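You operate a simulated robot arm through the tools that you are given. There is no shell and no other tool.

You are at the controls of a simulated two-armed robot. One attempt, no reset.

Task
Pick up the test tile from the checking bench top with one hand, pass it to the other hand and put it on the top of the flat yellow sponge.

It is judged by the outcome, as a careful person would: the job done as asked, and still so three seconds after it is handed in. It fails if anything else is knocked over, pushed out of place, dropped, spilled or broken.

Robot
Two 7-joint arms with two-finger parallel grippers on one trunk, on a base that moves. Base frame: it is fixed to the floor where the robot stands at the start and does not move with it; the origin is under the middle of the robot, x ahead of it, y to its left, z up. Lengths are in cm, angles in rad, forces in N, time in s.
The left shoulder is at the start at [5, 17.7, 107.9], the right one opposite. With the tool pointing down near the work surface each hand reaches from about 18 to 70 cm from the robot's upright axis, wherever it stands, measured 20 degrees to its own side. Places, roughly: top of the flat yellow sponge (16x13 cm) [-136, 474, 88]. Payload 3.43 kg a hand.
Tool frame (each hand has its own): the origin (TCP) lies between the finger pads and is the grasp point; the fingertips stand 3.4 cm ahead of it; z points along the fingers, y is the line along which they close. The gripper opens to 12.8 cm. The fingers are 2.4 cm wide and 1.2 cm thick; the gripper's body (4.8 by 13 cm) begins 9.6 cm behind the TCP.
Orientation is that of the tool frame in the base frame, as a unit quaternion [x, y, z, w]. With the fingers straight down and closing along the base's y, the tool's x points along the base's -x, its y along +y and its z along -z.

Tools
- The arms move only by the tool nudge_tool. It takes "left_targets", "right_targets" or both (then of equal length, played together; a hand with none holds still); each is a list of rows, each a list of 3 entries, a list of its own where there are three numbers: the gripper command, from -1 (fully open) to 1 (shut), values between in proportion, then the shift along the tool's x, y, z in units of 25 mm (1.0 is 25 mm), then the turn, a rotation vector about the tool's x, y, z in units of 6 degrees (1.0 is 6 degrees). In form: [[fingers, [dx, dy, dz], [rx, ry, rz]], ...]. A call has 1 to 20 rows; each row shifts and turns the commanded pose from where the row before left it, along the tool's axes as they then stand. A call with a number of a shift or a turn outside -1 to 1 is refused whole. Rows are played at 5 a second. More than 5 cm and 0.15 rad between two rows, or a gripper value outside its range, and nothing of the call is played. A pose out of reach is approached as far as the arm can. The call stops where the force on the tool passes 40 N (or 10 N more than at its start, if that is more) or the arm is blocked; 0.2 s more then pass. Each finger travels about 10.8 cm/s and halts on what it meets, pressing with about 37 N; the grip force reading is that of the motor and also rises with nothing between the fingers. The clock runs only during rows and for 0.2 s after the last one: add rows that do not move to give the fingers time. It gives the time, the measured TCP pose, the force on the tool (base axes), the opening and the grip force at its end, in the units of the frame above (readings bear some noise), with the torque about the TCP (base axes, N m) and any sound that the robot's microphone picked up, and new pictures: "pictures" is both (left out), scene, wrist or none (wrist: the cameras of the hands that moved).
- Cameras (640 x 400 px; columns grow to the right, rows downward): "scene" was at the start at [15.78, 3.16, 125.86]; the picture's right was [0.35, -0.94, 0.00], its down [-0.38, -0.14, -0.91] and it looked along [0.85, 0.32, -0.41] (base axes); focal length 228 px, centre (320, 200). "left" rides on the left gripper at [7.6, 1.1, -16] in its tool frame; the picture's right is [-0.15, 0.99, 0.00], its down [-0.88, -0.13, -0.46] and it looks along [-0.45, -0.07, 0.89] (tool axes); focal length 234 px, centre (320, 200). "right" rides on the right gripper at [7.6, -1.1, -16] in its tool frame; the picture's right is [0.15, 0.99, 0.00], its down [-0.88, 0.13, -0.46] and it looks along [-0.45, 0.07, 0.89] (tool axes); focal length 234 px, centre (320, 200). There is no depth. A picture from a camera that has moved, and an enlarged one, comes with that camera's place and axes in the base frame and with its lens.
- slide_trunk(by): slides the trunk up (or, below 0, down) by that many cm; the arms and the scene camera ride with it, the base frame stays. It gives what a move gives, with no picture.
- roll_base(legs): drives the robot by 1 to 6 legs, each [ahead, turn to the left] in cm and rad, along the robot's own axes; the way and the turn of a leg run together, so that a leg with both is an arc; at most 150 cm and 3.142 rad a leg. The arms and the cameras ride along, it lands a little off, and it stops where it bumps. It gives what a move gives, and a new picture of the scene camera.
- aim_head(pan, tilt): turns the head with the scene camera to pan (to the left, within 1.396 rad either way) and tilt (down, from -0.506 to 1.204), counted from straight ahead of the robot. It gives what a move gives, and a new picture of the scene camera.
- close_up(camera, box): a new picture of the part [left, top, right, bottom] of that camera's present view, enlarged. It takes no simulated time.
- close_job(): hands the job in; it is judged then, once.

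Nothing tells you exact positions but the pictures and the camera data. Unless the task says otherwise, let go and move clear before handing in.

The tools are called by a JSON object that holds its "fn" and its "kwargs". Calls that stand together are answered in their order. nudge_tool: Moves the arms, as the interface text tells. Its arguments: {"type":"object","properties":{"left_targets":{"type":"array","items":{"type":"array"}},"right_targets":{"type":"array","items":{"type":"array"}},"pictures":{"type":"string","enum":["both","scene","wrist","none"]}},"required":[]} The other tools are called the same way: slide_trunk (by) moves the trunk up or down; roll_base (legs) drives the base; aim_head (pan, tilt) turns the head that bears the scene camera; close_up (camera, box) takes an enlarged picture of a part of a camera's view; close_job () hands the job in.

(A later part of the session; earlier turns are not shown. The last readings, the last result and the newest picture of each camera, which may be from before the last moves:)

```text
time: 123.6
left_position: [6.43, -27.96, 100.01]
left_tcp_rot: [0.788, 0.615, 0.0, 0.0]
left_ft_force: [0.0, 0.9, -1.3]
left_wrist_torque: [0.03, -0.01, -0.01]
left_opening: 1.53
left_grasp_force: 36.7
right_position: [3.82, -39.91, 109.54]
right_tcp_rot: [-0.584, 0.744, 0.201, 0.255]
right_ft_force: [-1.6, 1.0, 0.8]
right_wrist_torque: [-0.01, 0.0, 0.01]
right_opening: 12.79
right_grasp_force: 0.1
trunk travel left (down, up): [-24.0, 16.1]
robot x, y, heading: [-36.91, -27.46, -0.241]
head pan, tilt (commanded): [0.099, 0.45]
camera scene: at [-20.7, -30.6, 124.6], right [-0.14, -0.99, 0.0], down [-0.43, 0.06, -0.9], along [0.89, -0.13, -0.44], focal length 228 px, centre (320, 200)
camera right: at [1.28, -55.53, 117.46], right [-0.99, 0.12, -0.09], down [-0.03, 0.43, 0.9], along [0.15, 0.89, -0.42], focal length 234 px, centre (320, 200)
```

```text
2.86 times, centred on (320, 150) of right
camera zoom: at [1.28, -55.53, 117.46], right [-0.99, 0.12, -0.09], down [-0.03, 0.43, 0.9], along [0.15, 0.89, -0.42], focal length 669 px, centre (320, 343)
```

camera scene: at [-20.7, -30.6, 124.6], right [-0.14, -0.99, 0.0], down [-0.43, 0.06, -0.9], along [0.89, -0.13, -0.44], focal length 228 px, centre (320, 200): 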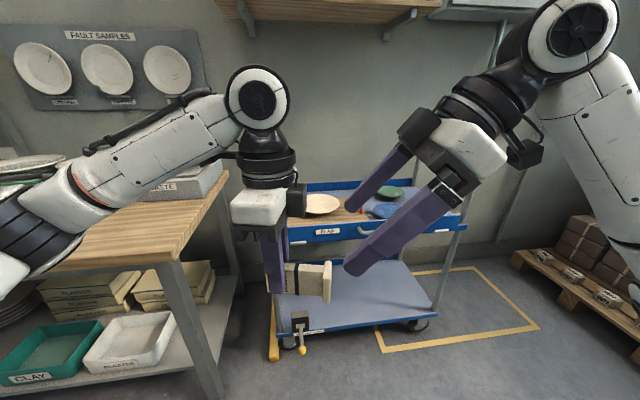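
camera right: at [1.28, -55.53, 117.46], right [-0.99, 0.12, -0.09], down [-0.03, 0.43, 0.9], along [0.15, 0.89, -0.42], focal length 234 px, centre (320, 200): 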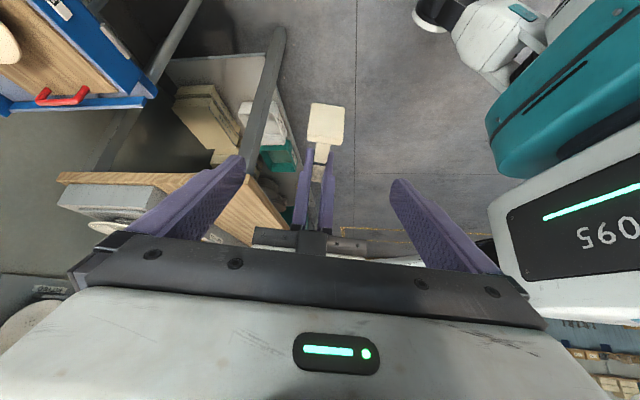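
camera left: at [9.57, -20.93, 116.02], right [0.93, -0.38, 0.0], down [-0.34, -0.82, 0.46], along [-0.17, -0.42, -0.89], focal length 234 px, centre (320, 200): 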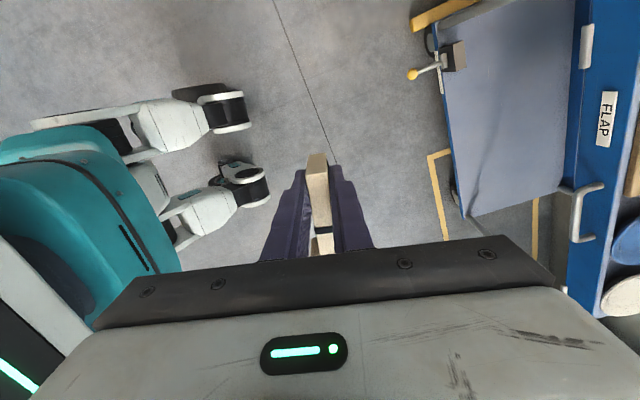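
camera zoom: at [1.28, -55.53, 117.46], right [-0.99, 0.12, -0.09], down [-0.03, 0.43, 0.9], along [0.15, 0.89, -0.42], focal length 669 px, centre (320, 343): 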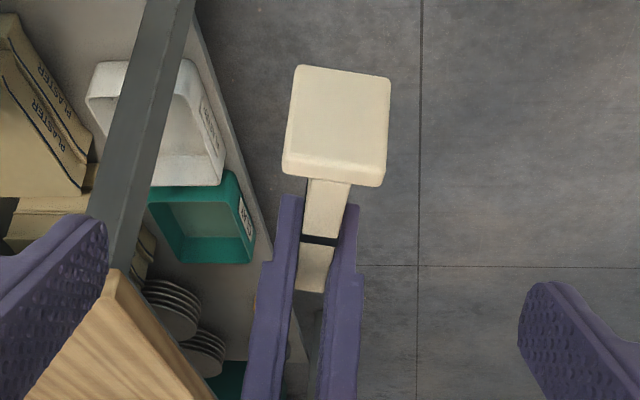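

Alignment is good. I advance the right hand 8 cm along its axis and look before the final part.

{"fn": "nudge_tool", "kwargs": {"right_targets": [[-1, [0, 0.03, 0.8], [0, 0, 0]], [-1, [0, 0.03, 0.8], [0, 0, 0]], [-1, [0, 0, 0.8], [0, 0, 0]], [-1, [0, 0, 0.8], [0, 0, 0]], [-1, [0, 0, 0], [0, 0, 0]]], "pictures": "both"}}

{"fn": "close_up", "kwargs": {"camera": "right", "box": [180, 60, 460, 260]}}

{"fn": "close_up", "kwargs": {"camera": "scene", "box": [200, 180, 480, 360]}}

```text
time: 124.8
left_position: [6.64, -28.06, 99.92]
left_tcp_rot: [0.788, 0.616, 0.0, 0.0]
left_ft_force: [0.6, -0.1, -1.3]
left_wrist_torque: [0.02, 0.0, -0.01]
left_opening: 1.56
left_grasp_force: 36.9
right_position: [4.78, -35.19, 103.33]
right_tcp_rot: [-0.584, 0.744, 0.2, 0.256]
right_ft_force: [1.0, 0.0, 0.8]
right_wrist_torque: [-0.01, 0.03, 0.0]
right_opening: 12.78
right_grasp_force: 0.0
trunk travel left (down, up): [-24.0, 16.1]
robot x, y, heading: [-36.82, -27.33, -0.236]
head pan, tilt (commanded): [0.099, 0.45]
camera scene: at [-20.7, -30.6, 124.6], right [-0.14, -0.99, 0.0], down [-0.43, 0.06, -0.9], along [0.89, -0.13, -0.44], focal length 228 px, centre (320, 200)
camera right: at [2.24, -50.79, 111.19], right [-0.99, 0.12, -0.09], down [-0.03, 0.43, 0.9], along [0.15, 0.89, -0.42], focal length 234 px, centre (320, 200)
```

scene: 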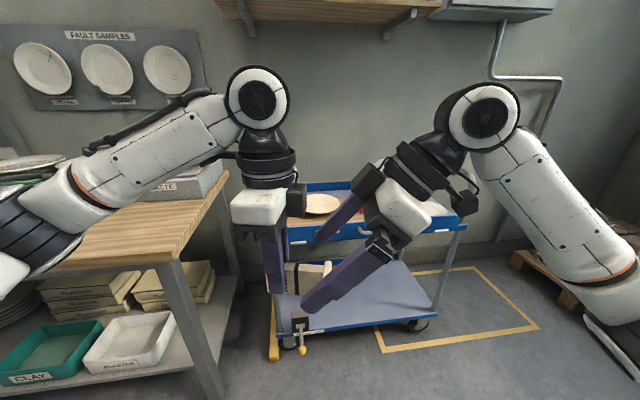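
right: 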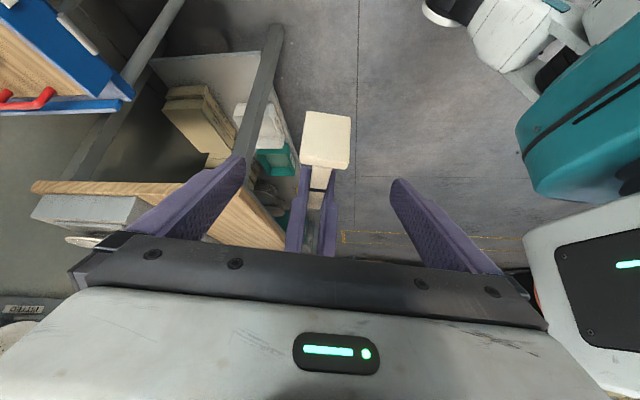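

```text
2.00 times, centred on (320, 160) of right
camera zoom: at [2.24, -50.79, 111.19], right [-0.99, 0.12, -0.09], down [-0.03, 0.43, 0.9], along [0.15, 0.89, -0.42], focal length 468 px, centre (320, 280)
```

zoom: 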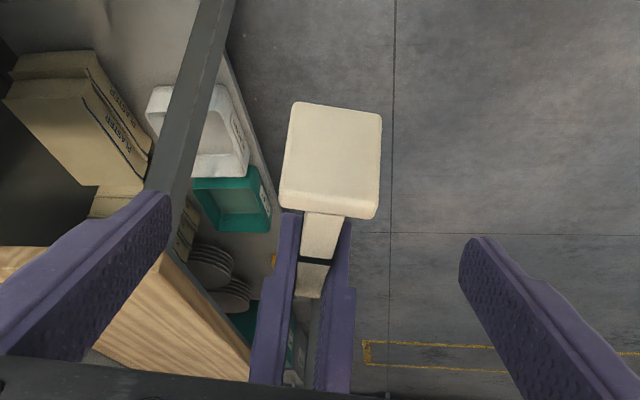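

```text
2.22 times, centred on (340, 270) of scene
camera zoom: at [-20.7, -30.6, 124.6], right [-0.14, -0.99, 0.0], down [-0.43, 0.06, -0.9], along [0.89, -0.13, -0.44], focal length 507 px, centre (276, 44)
```

zoom: 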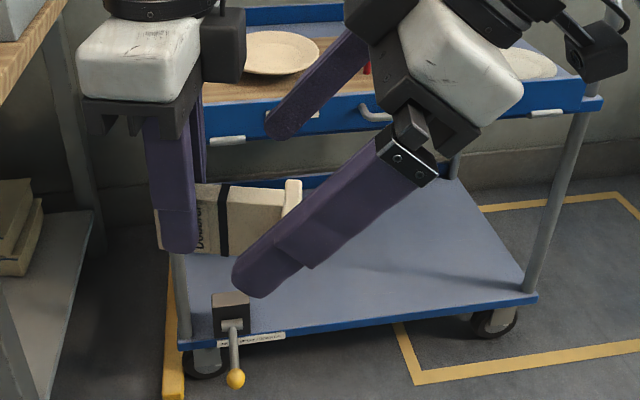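

Clearances look fine. I advance the final ~4 cm and close the right fingers gently on the tile's body beside the foot.

{"fn": "nudge_tool", "kwargs": {"right_targets": [[-1, [0, 0, 0.55], [0, 0, 0]], [-1, [0, 0, 0.55], [0, 0, 0]], [-1, [0, 0, 0.55], [0, 0, 0]], [-1, [0, 0, 0], [0, 0, 0]], [-0.3, [0, 0, 0], [0, 0, 0]], [0.2, [0, 0, 0], [0, 0, 0]], [0.4, [0, 0, 0], [0, 0, 0]]], "pictures": "both"}}

{"fn": "close_up", "kwargs": {"camera": "right", "box": [180, 60, 460, 260]}}

{"fn": "close_up", "kwargs": {"camera": "scene", "box": [200, 180, 480, 360]}}

```text
time: 126.4
left_position: [6.59, -27.89, 99.95]
left_tcp_rot: [0.788, 0.616, 0.0, 0.0]
left_ft_force: [-0.2, 0.2, -0.8]
left_wrist_torque: [0.01, -0.02, 0.02]
left_opening: 1.56
left_grasp_force: 36.3
right_position: [5.52, -32.62, 100.01]
right_tcp_rot: [-0.584, 0.744, 0.201, 0.256]
right_ft_force: [0.5, -0.2, -0.4]
right_wrist_torque: [0.0, 0.01, -0.01]
right_opening: 3.84
right_grasp_force: 0.1
trunk travel left (down, up): [-24.0, 16.1]
robot x, y, heading: [-37.08, -27.48, -0.243]
head pan, tilt (commanded): [0.099, 0.45]
camera scene: at [-20.7, -30.6, 124.6], right [-0.14, -0.99, 0.0], down [-0.43, 0.06, -0.9], along [0.89, -0.13, -0.44], focal length 228 px, centre (320, 200)
camera right: at [2.83, -48.26, 107.94], right [-0.99, 0.12, -0.09], down [-0.03, 0.43, 0.9], along [0.15, 0.89, -0.42], focal length 234 px, centre (320, 200)
```

scene: 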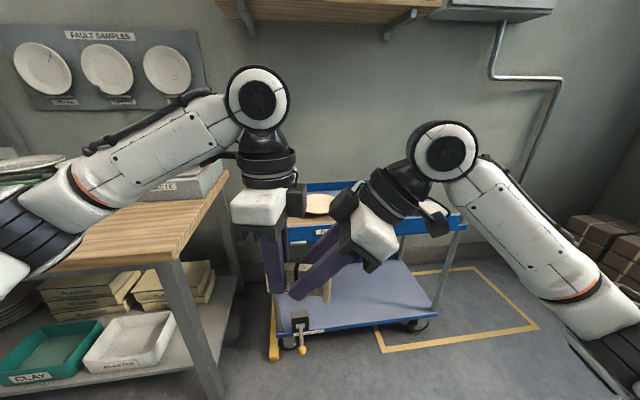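
right: 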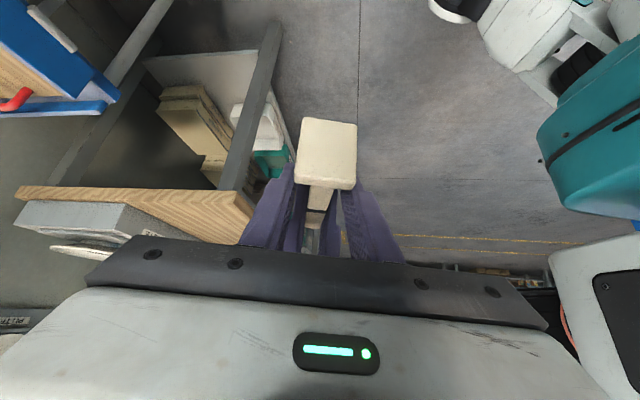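

```text
2.00 times, centred on (320, 160) of right
camera zoom: at [2.83, -48.26, 107.94], right [-0.99, 0.12, -0.09], down [-0.03, 0.43, 0.9], along [0.15, 0.89, -0.42], focal length 468 px, centre (320, 280)
```

zoom: 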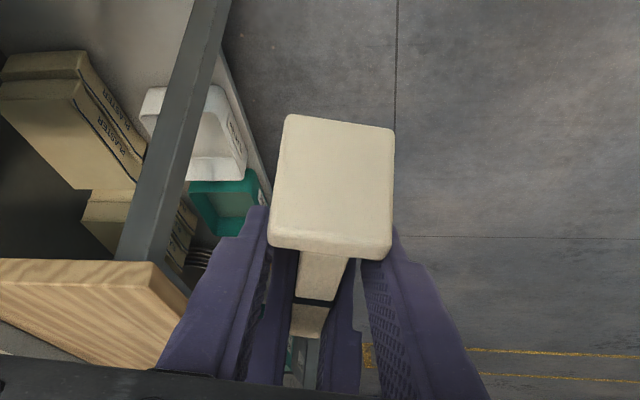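

```text
2.22 times, centred on (340, 270) of scene
camera zoom: at [-20.7, -30.6, 124.6], right [-0.14, -0.99, 0.0], down [-0.43, 0.06, -0.9], along [0.89, -0.13, -0.44], focal length 507 px, centre (276, 44)
```

zoom: 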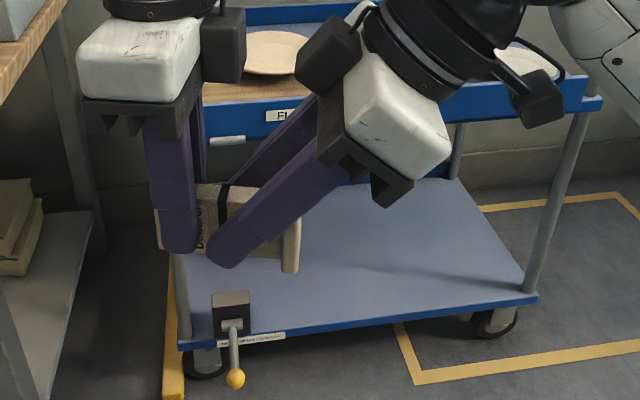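

The fingers flank the tile with the foot's corner quite near; I lift the right hand 4 mm for clearance, then close.

{"fn": "nudge_tool", "kwargs": {"right_targets": [[0.4, [-0.13, 0, -0.1], [0, 0, 0]], [0.4, [0, 0, 0], [0, 0, 0]], [0.6, [0, 0, 0], [0, 0, 0]], [0.7, [0, 0, 0], [0, 0, 0]], [0.78, [0, 0, 0], [0, 0, 0]], [1, [0, 0, 0], [0, 0, 0]], [1, [0, 0, 0], [0, 0, 0]], [1, [0, 0, 0], [0, 0, 0]]], "pictures": "both"}}

{"fn": "close_up", "kwargs": {"camera": "right", "box": [180, 60, 460, 260]}}

{"fn": "close_up", "kwargs": {"camera": "scene", "box": [240, 220, 380, 320]}}

```text
time: 128.2
left_position: [6.54, -28.06, 100.0]
left_tcp_rot: [0.787, 0.617, 0.0, 0.0]
left_ft_force: [2.6, 0.1, -1.9]
left_wrist_torque: [0.08, 0.02, 0.1]
left_opening: 1.55
left_grasp_force: 36.8
right_position: [5.42, -32.51, 100.51]
right_tcp_rot: [-0.584, 0.744, 0.2, 0.256]
right_ft_force: [-2.8, 0.4, 0.4]
right_wrist_torque: [-0.01, 0.0, 0.01]
right_opening: 1.55
right_grasp_force: 36.9
trunk travel left (down, up): [-24.0, 16.1]
robot x, y, heading: [-36.55, -27.56, -0.239]
head pan, tilt (commanded): [0.099, 0.45]
camera scene: at [-20.7, -30.6, 124.6], right [-0.14, -0.99, 0.0], down [-0.43, 0.06, -0.9], along [0.89, -0.13, -0.44], focal length 228 px, centre (320, 200)
camera right: at [2.89, -48.14, 108.4], right [-0.99, 0.12, -0.09], down [-0.03, 0.43, 0.9], along [0.15, 0.89, -0.42], focal length 234 px, centre (320, 200)
```

scene: 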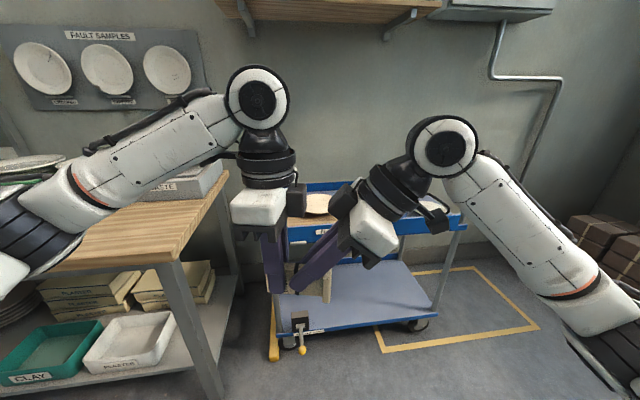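
right: 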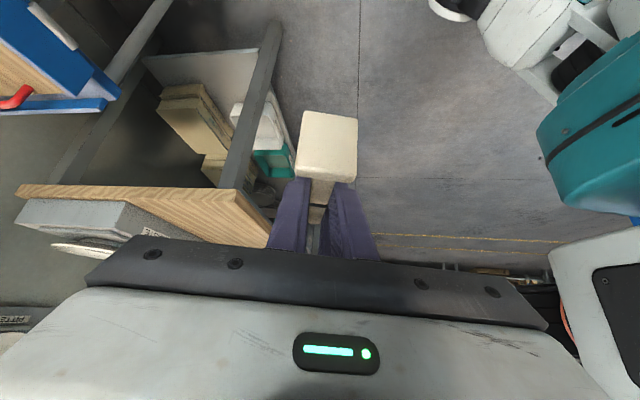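

```text
2.00 times, centred on (320, 160) of right
camera zoom: at [2.89, -48.14, 108.4], right [-0.99, 0.12, -0.09], down [-0.03, 0.43, 0.9], along [0.15, 0.89, -0.42], focal length 468 px, centre (320, 280)
```

zoom: 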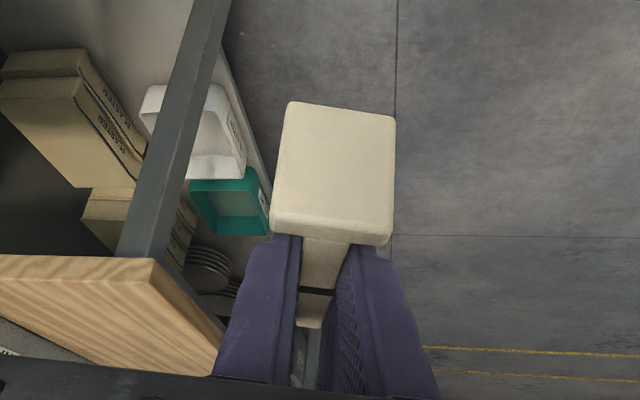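

```text
4.00 times, centred on (310, 270) of scene
camera zoom: at [-20.7, -30.6, 124.6], right [-0.14, -0.99, 0.0], down [-0.43, 0.06, -0.9], along [0.89, -0.13, -0.44], focal length 913 px, centre (360, -80)
```

zoom: 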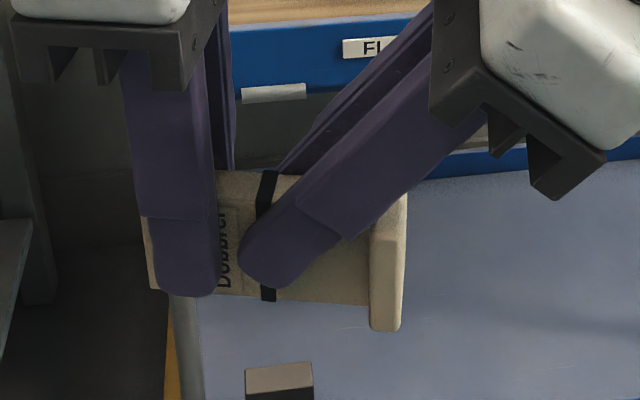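

Both hands now hold the tile (1.55 cm, 37 N each). I open the left hand in place and check that the right hand keeps it.

{"fn": "nudge_tool", "kwargs": {"left_targets": [[0.7, [0, 0, 0], [0, 0, 0]], [0.5, [0, 0, 0], [0, 0, 0]], [0.3, [0, 0, 0], [0, 0, 0]], [0.1, [0, 0, 0], [0, 0, 0]], [0, [0, 0, 0], [0, 0, 0]], [0, [0, 0, 0], [0, 0, 0]]], "pictures": "both"}}

{"fn": "close_up", "kwargs": {"camera": "scene", "box": [240, 220, 380, 320]}}

```text
time: 129.6
left_position: [6.67, -27.98, 100.1]
left_tcp_rot: [0.787, 0.616, 0.001, 0.0]
left_ft_force: [0.3, -0.8, 0.5]
left_wrist_torque: [-0.02, 0.01, 0.02]
left_opening: 6.41
left_grasp_force: 0.1
right_position: [5.39, -32.57, 100.53]
right_tcp_rot: [-0.583, 0.744, 0.201, 0.257]
right_ft_force: [-0.1, 0.2, -0.1]
right_wrist_torque: [-0.01, -0.01, 0.01]
right_opening: 1.53
right_grasp_force: 36.7
trunk travel left (down, up): [-24.0, 16.1]
robot x, y, heading: [-36.76, -27.4, -0.243]
head pan, tilt (commanded): [0.099, 0.45]
camera scene: at [-20.7, -30.6, 124.6], right [-0.14, -0.99, 0.0], down [-0.43, 0.06, -0.9], along [0.89, -0.13, -0.44], focal length 228 px, centre (320, 200)
camera left: at [9.58, -20.91, 116.01], right [0.93, -0.38, 0.0], down [-0.34, -0.82, 0.46], along [-0.17, -0.42, -0.89], focal length 234 px, centre (320, 200)
```

scene: 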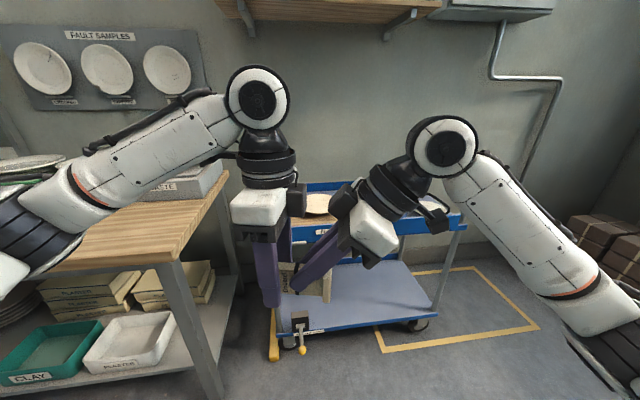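
left: 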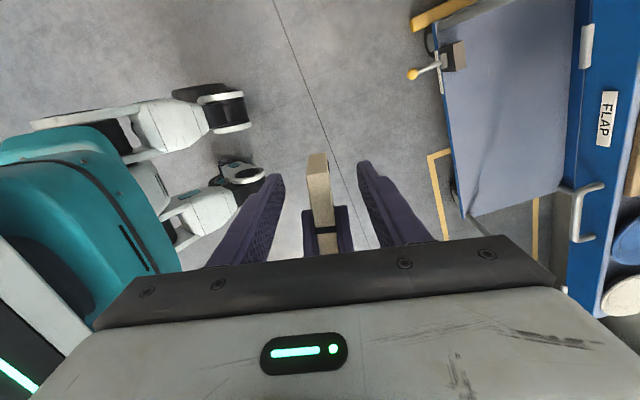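

```text
4.00 times, centred on (310, 270) of scene
camera zoom: at [-20.7, -30.6, 124.6], right [-0.14, -0.99, 0.0], down [-0.43, 0.06, -0.9], along [0.89, -0.13, -0.44], focal length 913 px, centre (360, -80)
```

zoom: 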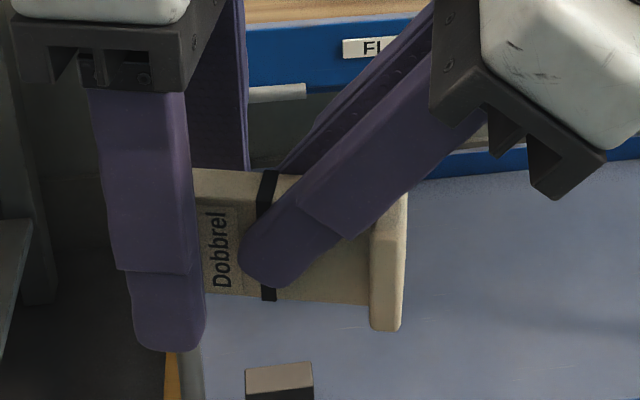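

The hand-over worked: the right hand holds the tile alone. I withdraw the left hand up and outward.

{"fn": "nudge_tool", "kwargs": {"left_targets": [[0, [0.3, 0, -0.5], [0, 0, 0]], [0, [0.4, 0, -0.5], [0, 0, 0]], [0, [0.5, 0, -0.5], [0, 0, 0]], [0, [0.7, 0, -0.4], [0, 0, 0]], [0, [0.8, 0, -0.3], [0, 0, 0]], [0, [0.8, 0, 0], [0, 0, 0]], [0, [0.8, 0, 0], [0, 0, 0]], [0, [0.8, 0, 0], [0, 0, 0]], [0, [0.8, 0, 0], [0, 0, 0]], [0, [0.8, 0, 0], [0, 0, 0]], [0, [0.8, 0, 0], [0, 0, 0]], [0, [0.8, 0, 0], [0, 0, 0]]], "pictures": "scene"}}

{"fn": "close_up", "kwargs": {"camera": "right", "box": [180, 60, 460, 260]}}

```text
time: 132.2
left_position: [11.52, -7.82, 105.48]
left_tcp_rot: [0.787, 0.617, 0.0, 0.0]
left_ft_force: [-1.0, -0.4, 0.1]
left_wrist_torque: [0.0, 0.0, -0.01]
left_opening: 6.4
left_grasp_force: 0.1
right_position: [5.52, -32.46, 100.47]
right_tcp_rot: [-0.583, 0.744, 0.2, 0.257]
right_ft_force: [1.6, 0.5, -0.6]
right_wrist_torque: [0.05, -0.02, 0.0]
right_opening: 1.54
right_grasp_force: 37.8
trunk travel left (down, up): [-24.0, 16.1]
robot x, y, heading: [-36.53, -27.38, -0.246]
head pan, tilt (commanded): [0.099, 0.45]
camera scene: at [-20.7, -30.58, 124.6], right [-0.14, -0.99, 0.0], down [-0.43, 0.06, -0.9], along [0.89, -0.13, -0.44], focal length 228 px, centre (320, 200)
```

scene: 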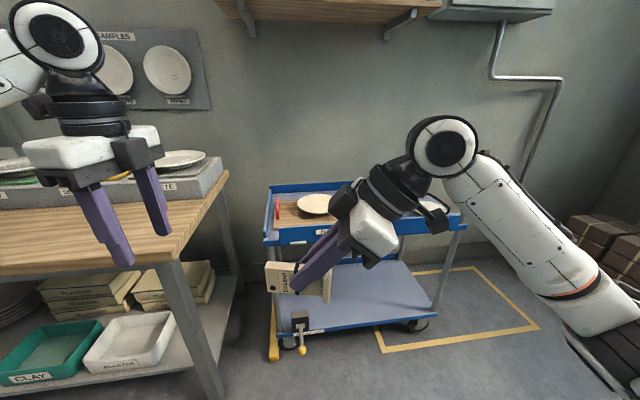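

```text
2.00 times, centred on (320, 160) of right
camera zoom: at [2.9, -48.13, 108.4], right [-0.99, 0.12, -0.09], down [-0.03, 0.43, 0.9], along [0.15, 0.89, -0.42], focal length 468 px, centre (320, 280)
```

zoom: 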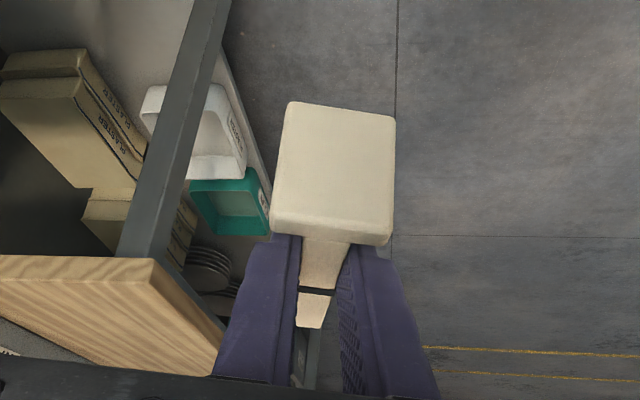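

The right hand holds the tile securely and the left is clear. Now I turn toward the glazing bench and drive part of the way across the open floor.

{"fn": "roll_base", "kwargs": {"legs": [[0, 1.03], [0, 1.03]]}}

{"fn": "aim_head", "kwargs": {"pan": 0.0, "tilt": 0.3}}

```text
time: 137.8
left_position: [-77.02, 5.8, 105.42]
left_tcp_rot: [-0.124, 0.992, 0.0, 0.0]
left_ft_force: [0.2, 0.2, 0.0]
left_wrist_torque: [-0.01, 0.0, -0.01]
left_opening: 6.42
left_grasp_force: 0.1
right_position: [-52.29, 12.06, 100.44]
right_tcp_rot: [0.938, 0.117, -0.323, 0.04]
right_ft_force: [-0.1, -0.4, -0.8]
right_wrist_torque: [-0.02, -0.04, -0.04]
right_opening: 1.52
right_grasp_force: 37.4
trunk travel left (down, up): [-24.0, 16.1]
robot x, y, heading: [-37.36, -27.44, 1.82]
head pan, tilt (commanded): [0.099, 0.45]
camera scene: at [-41.49, -12.23, 124.6], right [0.94, 0.34, 0.0], down [0.15, -0.41, -0.9], along [-0.31, 0.85, -0.44], focal length 228 px, centre (320, 200)
```

scene: 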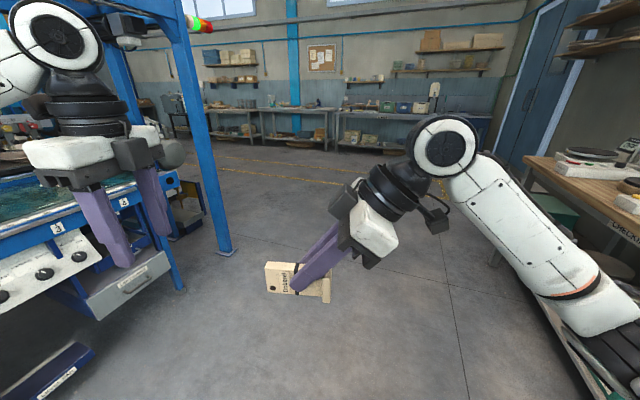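

```text
time: 138.5
left_position: [-76.9, 5.91, 105.38]
left_tcp_rot: [-0.124, 0.992, 0.0, 0.001]
left_ft_force: [0.1, -0.3, 0.2]
left_wrist_torque: [0.03, 0.03, -0.04]
left_opening: 6.39
left_grasp_force: 0.0
right_position: [-52.23, 12.05, 100.51]
right_tcp_rot: [0.938, 0.117, -0.323, 0.041]
right_ft_force: [-0.6, 0.4, 0.5]
right_wrist_torque: [0.02, -0.03, -0.03]
right_opening: 1.57
right_grasp_force: 36.4
trunk travel left (down, up): [-24.0, 16.1]
robot x, y, heading: [-36.62, -27.5, 1.824]
head pan, tilt (commanded): [0.0, 0.3]
camera scene: at [-40.65, -11.81, 125.99], right [0.97, 0.25, 0.0], down [0.07, -0.29, -0.96], along [-0.24, 0.93, -0.3], focal length 228 px, centre (320, 200)
```

scene: 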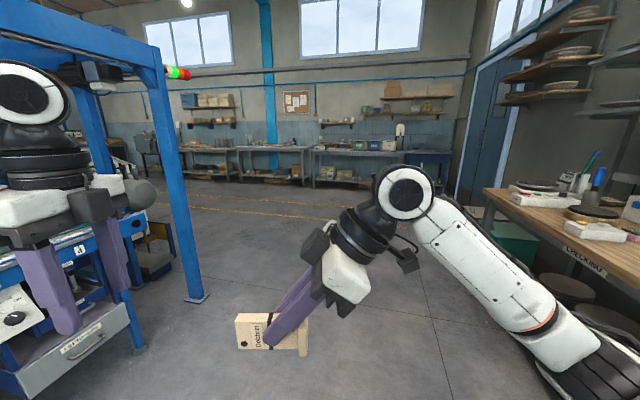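

The way ahead is open, with a blue machine frame well to the left and the checking bench to the right. I drive forward 2.5 m.

{"fn": "roll_base", "kwargs": {"legs": [[125, 0], [125, 0]]}}

{"fn": "close_up", "kwargs": {"camera": "scene", "box": [200, 100, 480, 275]}}

```text
time: 150.6
left_position: [-137.64, 245.37, 105.5]
left_tcp_rot: [-0.122, 0.992, 0.0, 0.0]
left_ft_force: [0.0, 0.1, 0.4]
left_wrist_torque: [0.0, 0.0, 0.02]
left_opening: 6.41
left_grasp_force: 0.0
right_position: [-113.12, 251.56, 100.51]
right_tcp_rot: [0.938, 0.117, -0.324, 0.041]
right_ft_force: [0.5, -0.3, 0.5]
right_wrist_torque: [-0.01, 0.01, 0.0]
right_opening: 1.54
right_grasp_force: 37.9
trunk travel left (down, up): [-24.0, 16.1]
robot x, y, heading: [-97.43, 211.76, 1.815]
head pan, tilt (commanded): [0.0, 0.3]
camera scene: at [-101.5, 227.66, 125.99], right [0.97, 0.24, 0.0], down [0.07, -0.29, -0.96], along [-0.23, 0.93, -0.3], focal length 228 px, centre (320, 200)
```

scene: 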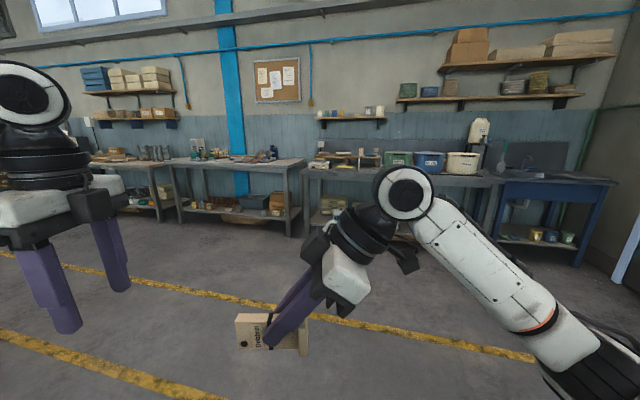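

```text
2.29 times, centred on (340, 188) of scene
camera zoom: at [-101.5, 227.66, 125.99], right [0.97, 0.24, 0.0], down [0.07, -0.29, -0.96], along [-0.23, 0.93, -0.3], focal length 522 px, centre (274, 229)
```

zoom: 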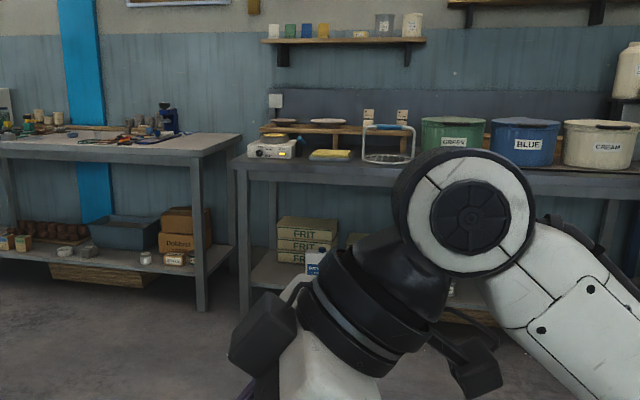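

{"fn": "close_up", "kwargs": {"camera": "scene", "box": [295, 140, 385, 195]}}

```text
7.11 times, centred on (340, 168) of scene
camera zoom: at [-101.5, 227.66, 125.99], right [0.97, 0.24, 0.0], down [0.07, -0.29, -0.96], along [-0.23, 0.93, -0.3], focal length 1622 px, centre (178, 431)
```

zoom: 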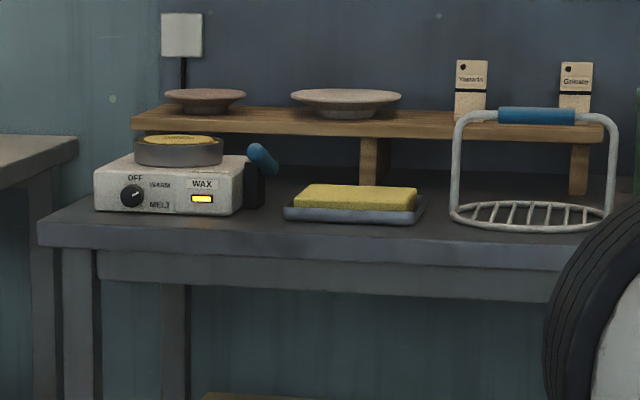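

The sponge sits in a dish between a wax melter (left) and a wire dipping stand (right), so I want the right hand leaning back toward the robot, not sideways, when I place. I first shift the right hand outward, in gentle steps.

{"fn": "nudge_tool", "kwargs": {"right_targets": [[1, [0.28, -0.18, -0.22], [0, 0, 0]], [1, [0.563, -0.366, -0.44], [0, 0, 0]], [1, [0.563, -0.366, -0.44], [0, 0, 0]], [1, [0.563, -0.366, -0.44], [0, 0, 0]], [1, [0.563, -0.366, -0.44], [0, 0, 0]], [1, [0.563, -0.366, -0.44], [0, 0, 0]], [1, [0.28, -0.18, -0.22], [0, 0, 0]]], "pictures": "none"}}

```text
time: 152.2
left_position: [-137.79, 245.41, 105.52]
left_tcp_rot: [-0.123, 0.992, -0.001, 0.0]
left_ft_force: [-0.1, -0.1, -0.6]
left_wrist_torque: [-0.01, 0.03, 0.0]
left_opening: 6.39
left_grasp_force: 0.0
right_position: [-103.89, 259.43, 100.33]
right_tcp_rot: [0.938, 0.117, -0.323, 0.041]
right_ft_force: [-0.2, 0.3, 1.2]
right_wrist_torque: [0.01, 0.0, 0.04]
right_opening: 1.54
right_grasp_force: 36.3
trunk travel left (down, up): [-24.0, 16.1]
robot x, y, heading: [-97.85, 211.74, 1.823]
head pan, tilt (commanded): [0.0, 0.3]
```

{"fn": "nudge_tool", "kwargs": {"right_targets": [[1, [0.28, -0.18, -0.22], [0, 0, 0]], [1, [0.563, -0.366, -0.44], [0, 0, 0]], [1, [0.563, -0.366, -0.44], [0, 0, 0]], [1, [0.563, -0.366, -0.44], [0, 0, 0]], [1, [0.563, -0.366, -0.44], [0, 0, 0]], [1, [0.563, -0.366, -0.44], [0, 0, 0]], [1, [0.28, -0.18, -0.22], [0, 0, 0]]], "pictures": "none"}}

```text
time: 153.8
left_position: [-137.66, 245.39, 105.49]
left_tcp_rot: [-0.122, 0.993, 0.0, 0.0]
left_ft_force: [0.9, 0.5, 0.5]
left_wrist_torque: [0.01, -0.01, -0.02]
left_opening: 6.42
left_grasp_force: 0.0
right_position: [-94.79, 267.33, 100.28]
right_tcp_rot: [0.938, 0.116, -0.324, 0.04]
right_ft_force: [0.5, 0.2, -0.6]
right_wrist_torque: [0.01, 0.01, -0.03]
right_opening: 1.57
right_grasp_force: 36.7
trunk travel left (down, up): [-24.0, 16.1]
robot x, y, heading: [-97.88, 211.69, 1.821]
head pan, tilt (commanded): [0.0, 0.3]
```

{"fn": "nudge_tool", "kwargs": {"right_targets": [[1, [0, 0, 0], [0.3, 0, 0.39]], [1, [0, 0, 0], [0.5, 0, 0.64]], [1, [0, 0, 0], [0.55, 0, 0.71]], [1, [0, 0, 0], [0.55, 0, 0.71]], [1, [0, 0, 0], [0.5, 0, 0.64]], [1, [0, 0, 0], [0.3, 0, 0.39]]], "pictures": "scene"}}

```text
time: 155.2
left_position: [-137.68, 245.37, 105.51]
left_tcp_rot: [-0.123, 0.992, 0.0, 0.0]
left_ft_force: [-0.6, 0.3, -0.5]
left_wrist_torque: [0.0, -0.01, 0.0]
left_opening: 6.39
left_grasp_force: 0.1
right_position: [-94.93, 267.37, 100.56]
right_tcp_rot: [0.94, -0.102, -0.324, -0.034]
right_ft_force: [0.1, 0.6, -0.4]
right_wrist_torque: [0.0, 0.04, 0.02]
right_opening: 1.55
right_grasp_force: 37.8
trunk travel left (down, up): [-24.0, 16.1]
robot x, y, heading: [-97.57, 211.71, 1.817]
head pan, tilt (commanded): [0.0, 0.3]
camera scene: at [-101.49, 227.65, 125.99], right [0.97, 0.24, 0.0], down [0.07, -0.29, -0.96], along [-0.23, 0.93, -0.3], focal length 228 px, centre (320, 200)
```

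scene: 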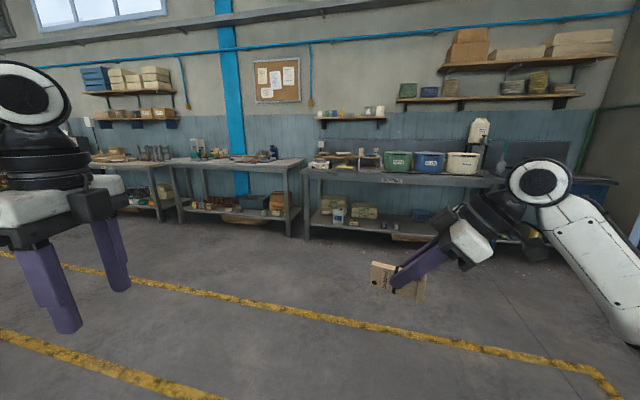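

{"fn": "nudge_tool", "kwargs": {"right_targets": [[1, [0, 0, 0], [0.3, 0, 0.39]], [1, [0, 0, 0], [0.55, 0, 0.71]], [1, [0, 0, 0], [0.55, 0, 0.71]], [1, [0, 0, 0], [0.55, 0, 0.71]], [1, [0, 0, 0], [0.55, 0, 0.71]], [1, [0, 0, 0], [0.55, 0, 0.71]], [1, [0, 0, 0], [0.3, 0, 0.39]]], "pictures": "none"}}

```text
time: 156.8
left_position: [-137.76, 245.42, 105.55]
left_tcp_rot: [-0.122, 0.992, 0.0, 0.0]
left_ft_force: [0.4, -0.4, 0.2]
left_wrist_torque: [-0.01, -0.01, 0.0]
left_opening: 6.4
left_grasp_force: 0.1
right_position: [-95.0, 267.39, 100.4]
right_tcp_rot: [0.873, -0.364, -0.3, -0.123]
right_ft_force: [0.2, 0.0, 0.1]
right_wrist_torque: [-0.03, -0.02, 0.03]
right_opening: 1.55
right_grasp_force: 36.5
trunk travel left (down, up): [-24.0, 16.1]
robot x, y, heading: [-97.88, 212.16, 1.819]
head pan, tilt (commanded): [0.0, 0.3]
```

{"fn": "nudge_tool", "kwargs": {"right_targets": [[1, [0, 0, 0], [0.3, 0, 0.39]], [1, [0, 0, 0], [0.5, 0, 0.64]], [1, [0, 0, 0], [0.5, 0, 0.64]], [1, [0, 0, 0], [0.5, 0, 0.64]], [1, [0, 0, 0], [0.5, 0, 0.64]], [1, [0, 0, 0], [0.5, 0, 0.64]], [1, [0, 0, 0], [0.36, 0, 0.46]]], "pictures": "both"}}

```text
time: 158.4
left_position: [-137.63, 245.36, 105.47]
left_tcp_rot: [-0.122, 0.993, -0.001, 0.0]
left_ft_force: [0.0, 0.0, -0.4]
left_wrist_torque: [-0.04, 0.0, -0.03]
left_opening: 6.4
left_grasp_force: 0.1
right_position: [-94.9, 267.26, 100.52]
right_tcp_rot: [0.745, -0.583, -0.256, -0.198]
right_ft_force: [0.5, 0.3, -0.2]
right_wrist_torque: [-0.02, -0.02, 0.0]
right_opening: 1.57
right_grasp_force: 36.9
trunk travel left (down, up): [-24.0, 16.1]
robot x, y, heading: [-97.45, 211.77, 1.818]
head pan, tilt (commanded): [0.0, 0.3]
camera scene: at [-101.5, 227.65, 125.99], right [0.97, 0.24, 0.0], down [0.07, -0.29, -0.96], along [-0.23, 0.93, -0.3], focal length 228 px, centre (320, 200)
camera right: at [-89.79, 252.4, 108.47], right [-0.93, -0.35, -0.09], down [-0.22, 0.37, 0.9], along [-0.28, 0.86, -0.43], focal length 234 px, centre (320, 200)
```

scene: 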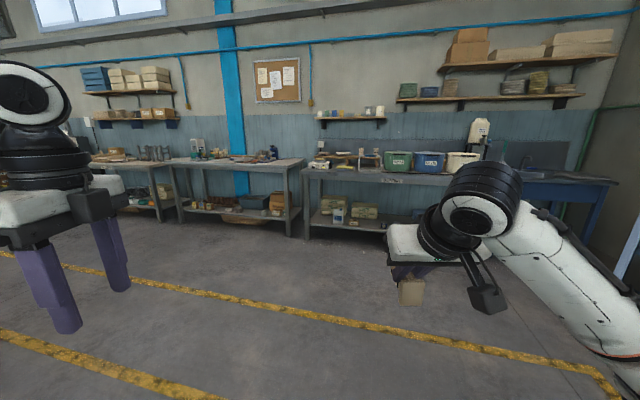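
right: 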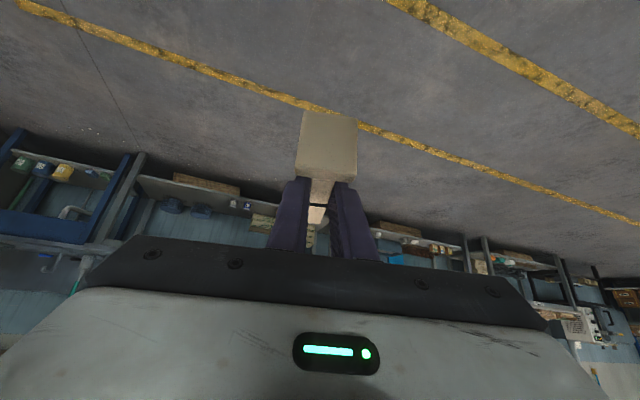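

The right hand now leans back toward the robot with the tile's foot facing me. I tuck the left hand up and outward, then drive to a staging point in front of the sponge.

{"fn": "nudge_tool", "kwargs": {"left_targets": [[0, [0.633, -0.267, -0.767], [0, 0, 0]], [0, [0.633, -0.267, -0.767], [0, 0, 0]], [0, [0.633, -0.267, -0.767], [0, 0, 0]], [0, [0.633, -0.267, -0.767], [0, 0, 0]], [0, [0.633, -0.267, -0.767], [0, 0, 0]], [0, [0.633, -0.267, -0.767], [0, 0, 0]]], "pictures": "none"}}

{"fn": "roll_base", "kwargs": {"legs": [[0, 0.088], [84, 0], [83.5, 0], [0, -0.335]]}}

```text
time: 159.8
left_position: [-146.0, 239.13, 117.0]
left_tcp_rot: [-0.122, 0.993, 0.0, -0.001]
left_ft_force: [0.4, -0.6, 0.1]
left_wrist_torque: [0.0, -0.02, -0.02]
left_opening: 6.42
left_grasp_force: 0.0
right_position: [-94.71, 267.45, 100.52]
right_tcp_rot: [0.746, -0.582, -0.257, -0.198]
right_ft_force: [-0.2, 0.6, 0.2]
right_wrist_torque: [-0.02, 0.03, -0.03]
right_opening: 1.53
right_grasp_force: 37.1
trunk travel left (down, up): [-24.0, 16.1]
robot x, y, heading: [-98.0, 211.78, 1.816]
head pan, tilt (commanded): [0.0, 0.3]
```

```text
time: 169.8
left_position: [-190.9, 409.42, 116.88]
left_tcp_rot: [0.011, 1.0, 0.0, 0.0]
left_ft_force: [0.4, 0.6, 0.2]
left_wrist_torque: [-0.02, 0.02, 0.04]
left_opening: 6.4
left_grasp_force: 0.1
right_position: [-134.06, 423.01, 100.5]
right_tcp_rot: [-0.661, 0.677, 0.227, 0.231]
right_ft_force: [-0.4, -0.9, -0.4]
right_wrist_torque: [-0.01, 0.03, 0.04]
right_opening: 1.57
right_grasp_force: 36.8
trunk travel left (down, up): [-24.0, 16.1]
robot x, y, heading: [-150.93, 370.0, 1.552]
head pan, tilt (commanded): [0.0, 0.3]
camera scene: at [-150.92, 386.48, 125.99], right [1.0, -0.02, 0.0], down [-0.01, -0.3, -0.96], along [0.02, 0.95, -0.3], focal length 228 px, centre (320, 200)
```

scene: 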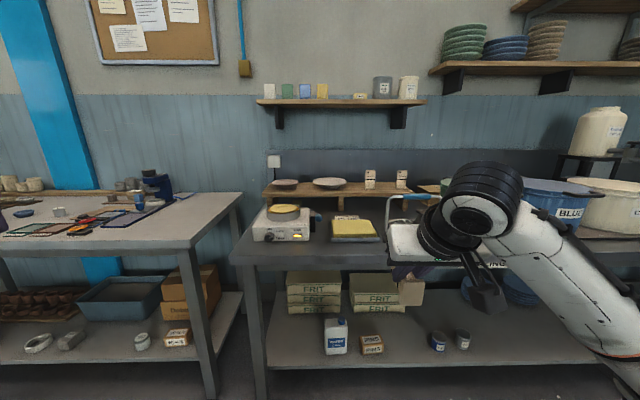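

{"fn": "close_up", "kwargs": {"camera": "scene", "box": [240, 165, 440, 290]}}

{"fn": "close_up", "kwargs": {"camera": "scene", "box": [315, 195, 395, 255]}}

{"fn": "close_up", "kwargs": {"camera": "right", "box": [0, 0, 640, 400]}}

```text
3.20 times, centred on (340, 228) of scene
camera zoom: at [-150.92, 386.48, 125.99], right [1.0, -0.02, 0.0], down [-0.01, -0.3, -0.96], along [0.02, 0.95, -0.3], focal length 730 px, centre (256, 112)
```

zoom: 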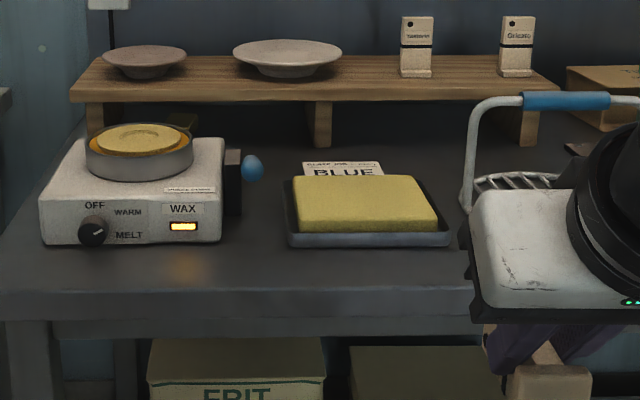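

```text
6.67 times, centred on (355, 225) of scene
camera zoom: at [-150.92, 386.48, 125.99], right [1.0, -0.02, 0.0], down [-0.01, -0.3, -0.96], along [0.02, 0.95, -0.3], focal length 1521 px, centre (87, 33)
```

zoom: 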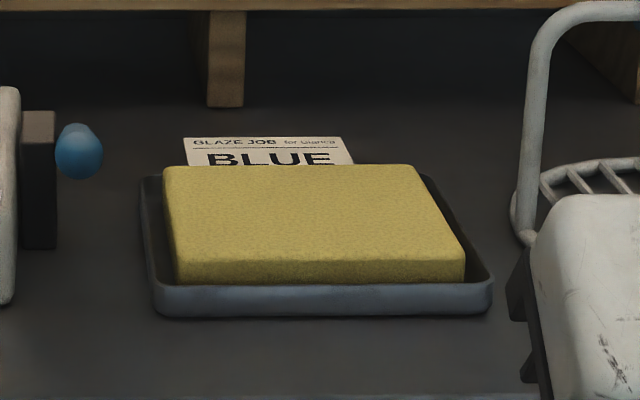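

```text
1.00 times, centred on (320, 200) of right (not enlarged: the box is as wide or as high as the picture)
camera zoom: at [-133.1, 407.27, 108.46], right [-0.99, -0.09, -0.09], down [-0.12, 0.42, 0.9], along [-0.05, 0.9, -0.43], focal length 234 px, centre (320, 200)
```

zoom: 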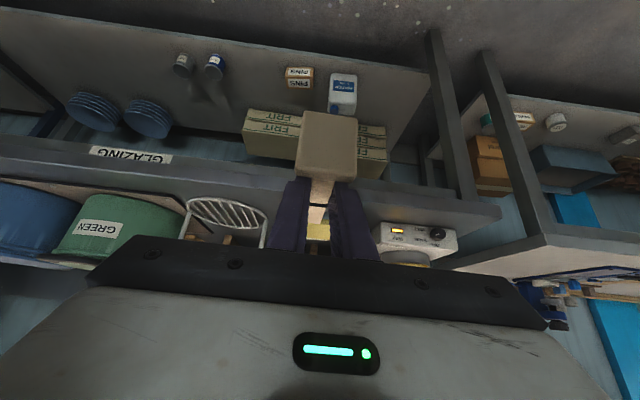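

I can see the sponge clearly: its top spans about x −144…−128, y 465…479, aligned with the bench, between the melter and the wire stand. I drive forward 45 cm with the tile carried above the sponge height.

{"fn": "roll_base", "kwargs": {"legs": [[30, 0]]}}

{"fn": "roll_base", "kwargs": {"legs": [[15, 0]]}}

{"fn": "aim_head", "kwargs": {"pan": -0.1, "tilt": 0.6}}

{"fn": "close_up", "kwargs": {"camera": "right", "box": [0, 0, 640, 400]}}

```text
time: 171.8
left_position: [-190.27, 438.95, 117.0]
left_tcp_rot: [0.012, 1.0, 0.001, 0.0]
left_ft_force: [0.7, 0.0, -0.5]
left_wrist_torque: [-0.01, 0.02, 0.03]
left_opening: 6.4
left_grasp_force: 0.1
right_position: [-133.36, 452.6, 100.38]
right_tcp_rot: [-0.662, 0.677, 0.227, 0.229]
right_ft_force: [-1.3, -0.1, -0.3]
right_wrist_torque: [-0.03, 0.01, 0.01]
right_opening: 1.54
right_grasp_force: 36.4
trunk travel left (down, up): [-24.0, 16.1]
robot x, y, heading: [-150.85, 399.61, 1.549]
head pan, tilt (commanded): [0.0, 0.3]
camera scene: at [-150.37, 416.04, 125.98], right [1.0, -0.02, 0.0], down [-0.01, -0.3, -0.96], along [0.02, 0.95, -0.3], focal length 228 px, centre (320, 200)
```

scene: 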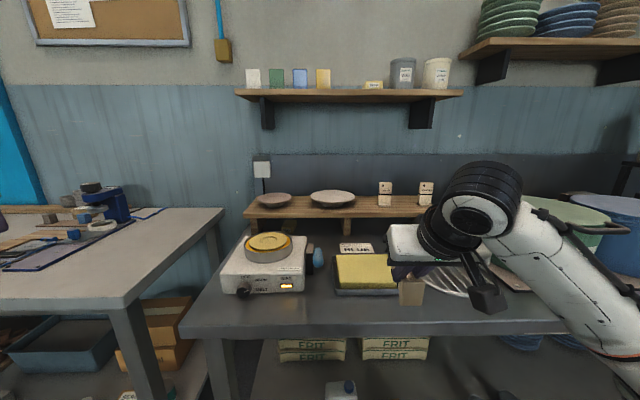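

```text
time: 173.2
left_position: [-189.89, 453.72, 117.03]
left_tcp_rot: [0.011, 1.0, 0.001, 0.0]
left_ft_force: [-0.3, 0.1, 0.4]
left_wrist_torque: [0.02, 0.01, 0.01]
left_opening: 6.4
left_grasp_force: 0.0
right_position: [-133.03, 467.48, 100.37]
right_tcp_rot: [-0.662, 0.677, 0.227, 0.23]
right_ft_force: [0.2, 0.0, -0.2]
right_wrist_torque: [-0.04, -0.02, -0.01]
right_opening: 1.56
right_grasp_force: 36.7
trunk travel left (down, up): [-24.0, 16.1]
robot x, y, heading: [-150.72, 414.56, 1.552]
head pan, tilt (commanded): [0.0, 0.3]
camera scene: at [-150.06, 430.87, 125.98], right [1.0, -0.02, 0.0], down [-0.01, -0.3, -0.95], along [0.02, 0.95, -0.3], focal length 228 px, centre (320, 200)
```

scene: 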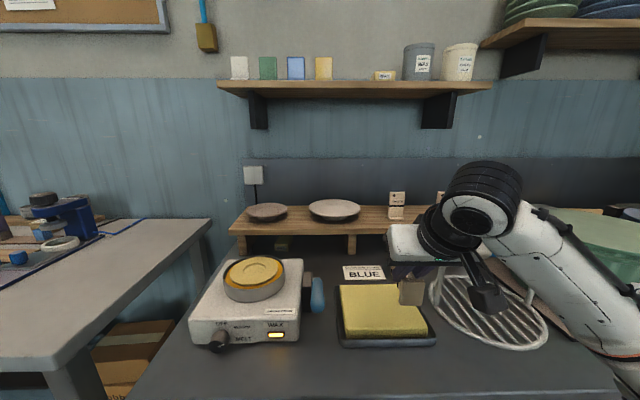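

```text
time: 174.0
left_position: [-189.95, 453.72, 117.0]
left_tcp_rot: [0.011, 1.0, 0.0, 0.001]
left_ft_force: [-0.4, -0.6, 0.0]
left_wrist_torque: [0.01, 0.01, 0.01]
left_opening: 6.41
left_grasp_force: 0.1
right_position: [-132.95, 467.27, 100.6]
right_tcp_rot: [-0.661, 0.677, 0.227, 0.231]
right_ft_force: [0.7, 0.2, -0.1]
right_wrist_torque: [0.01, 0.02, 0.01]
right_opening: 1.54
right_grasp_force: 37.4
trunk travel left (down, up): [-24.0, 16.1]
robot x, y, heading: [-150.75, 414.3, 1.548]
head pan, tilt (commanded): [-0.099, 0.6]
camera scene: at [-149.2, 430.25, 123.25], right [0.99, -0.12, 0.0], down [-0.07, -0.56, -0.83], along [0.1, 0.82, -0.56], focal length 228 px, centre (320, 200)
```

scene: 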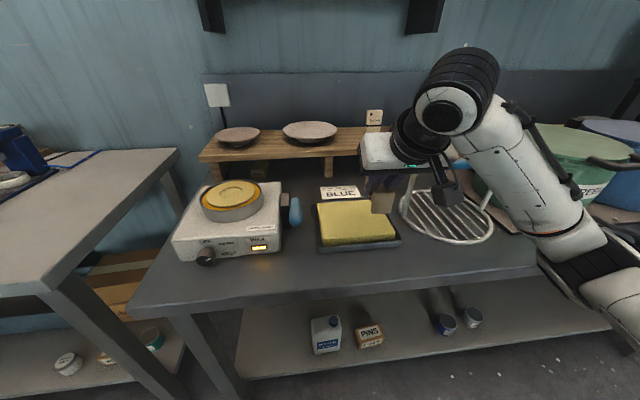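

```text
1.00 times, centred on (320, 200) of right (not enlarged: the box is as wide or as high as the picture)
camera zoom: at [-132.21, 451.58, 108.47], right [-0.99, -0.09, -0.09], down [-0.12, 0.42, 0.9], along [-0.05, 0.9, -0.43], focal length 234 px, centre (320, 200)
```

zoom: 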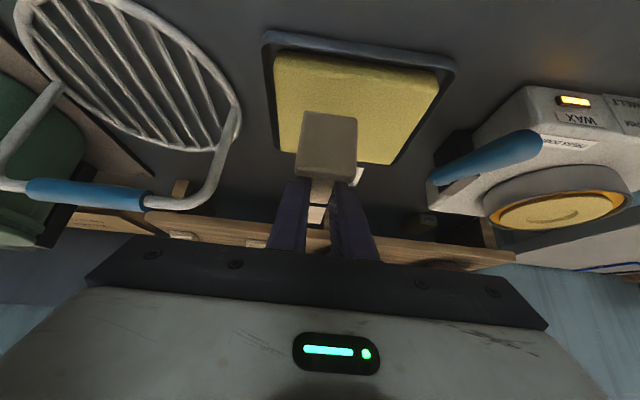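

Both cameras put the sponge centre at about (−136, 472.3). I shift the right hand so the tile is centred over it, still well above.

{"fn": "nudge_tool", "kwargs": {"right_targets": [[1, [-0.2, 0.25, 0.16], [0, 0, 0]], [1, [-0.35, 0.424, 0.273], [0, 0, 0]], [1, [-0.35, 0.424, 0.273], [0, 0, 0]], [1, [-0.15, 0.18, 0.11], [0, 0, 0]], [1, [0, 0, 0], [0, 0, 0]]], "pictures": "both"}}

{"fn": "close_up", "kwargs": {"camera": "scene", "box": [290, 150, 470, 270]}}

```text
time: 175.2
left_position: [-189.8, 453.74, 116.95]
left_tcp_rot: [0.012, 1.0, 0.0, 0.0]
left_ft_force: [0.5, 0.0, 0.4]
left_wrist_torque: [0.02, -0.03, -0.01]
left_opening: 6.42
left_grasp_force: 0.2
right_position: [-136.09, 470.89, 100.59]
right_tcp_rot: [-0.661, 0.677, 0.228, 0.23]
right_ft_force: [0.0, 0.4, 0.0]
right_wrist_torque: [0.0, -0.01, 0.0]
right_opening: 1.57
right_grasp_force: 37.2
trunk travel left (down, up): [-24.0, 16.1]
robot x, y, heading: [-150.82, 414.55, 1.551]
head pan, tilt (commanded): [-0.099, 0.6]
camera scene: at [-149.19, 430.25, 123.24], right [0.99, -0.12, 0.0], down [-0.07, -0.56, -0.83], along [0.1, 0.82, -0.57], focal length 228 px, centre (320, 200)
camera right: at [-135.25, 455.01, 108.51], right [-0.99, -0.09, -0.09], down [-0.12, 0.42, 0.9], along [-0.05, 0.9, -0.43], focal length 234 px, centre (320, 200)
```

scene: 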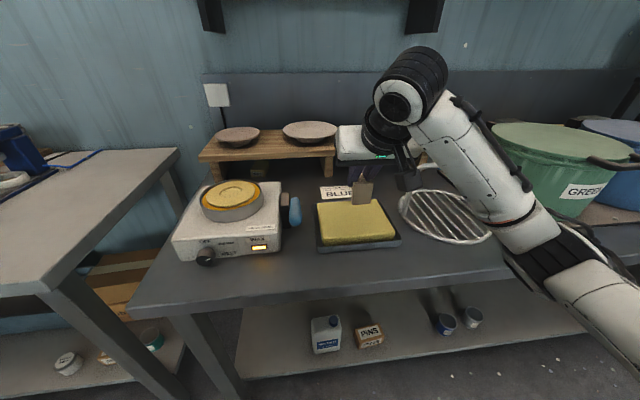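
right: 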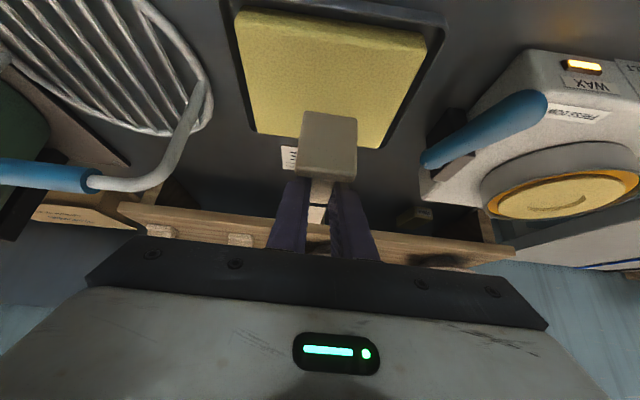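

```text
3.33 times, centred on (380, 210) of scene
camera zoom: at [-149.19, 430.25, 123.24], right [0.99, -0.12, 0.0], down [-0.07, -0.56, -0.83], along [0.1, 0.82, -0.57], focal length 760 px, centre (120, 167)
```

zoom: 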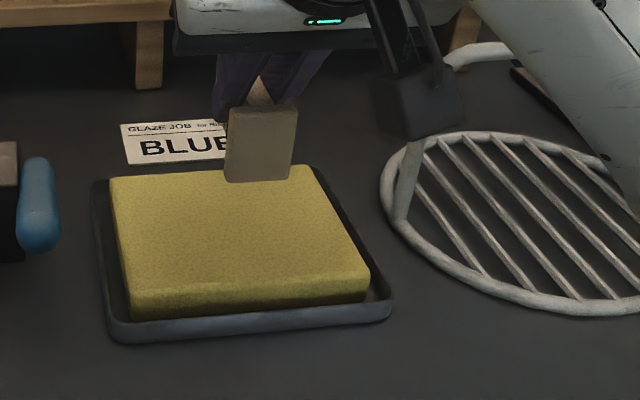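

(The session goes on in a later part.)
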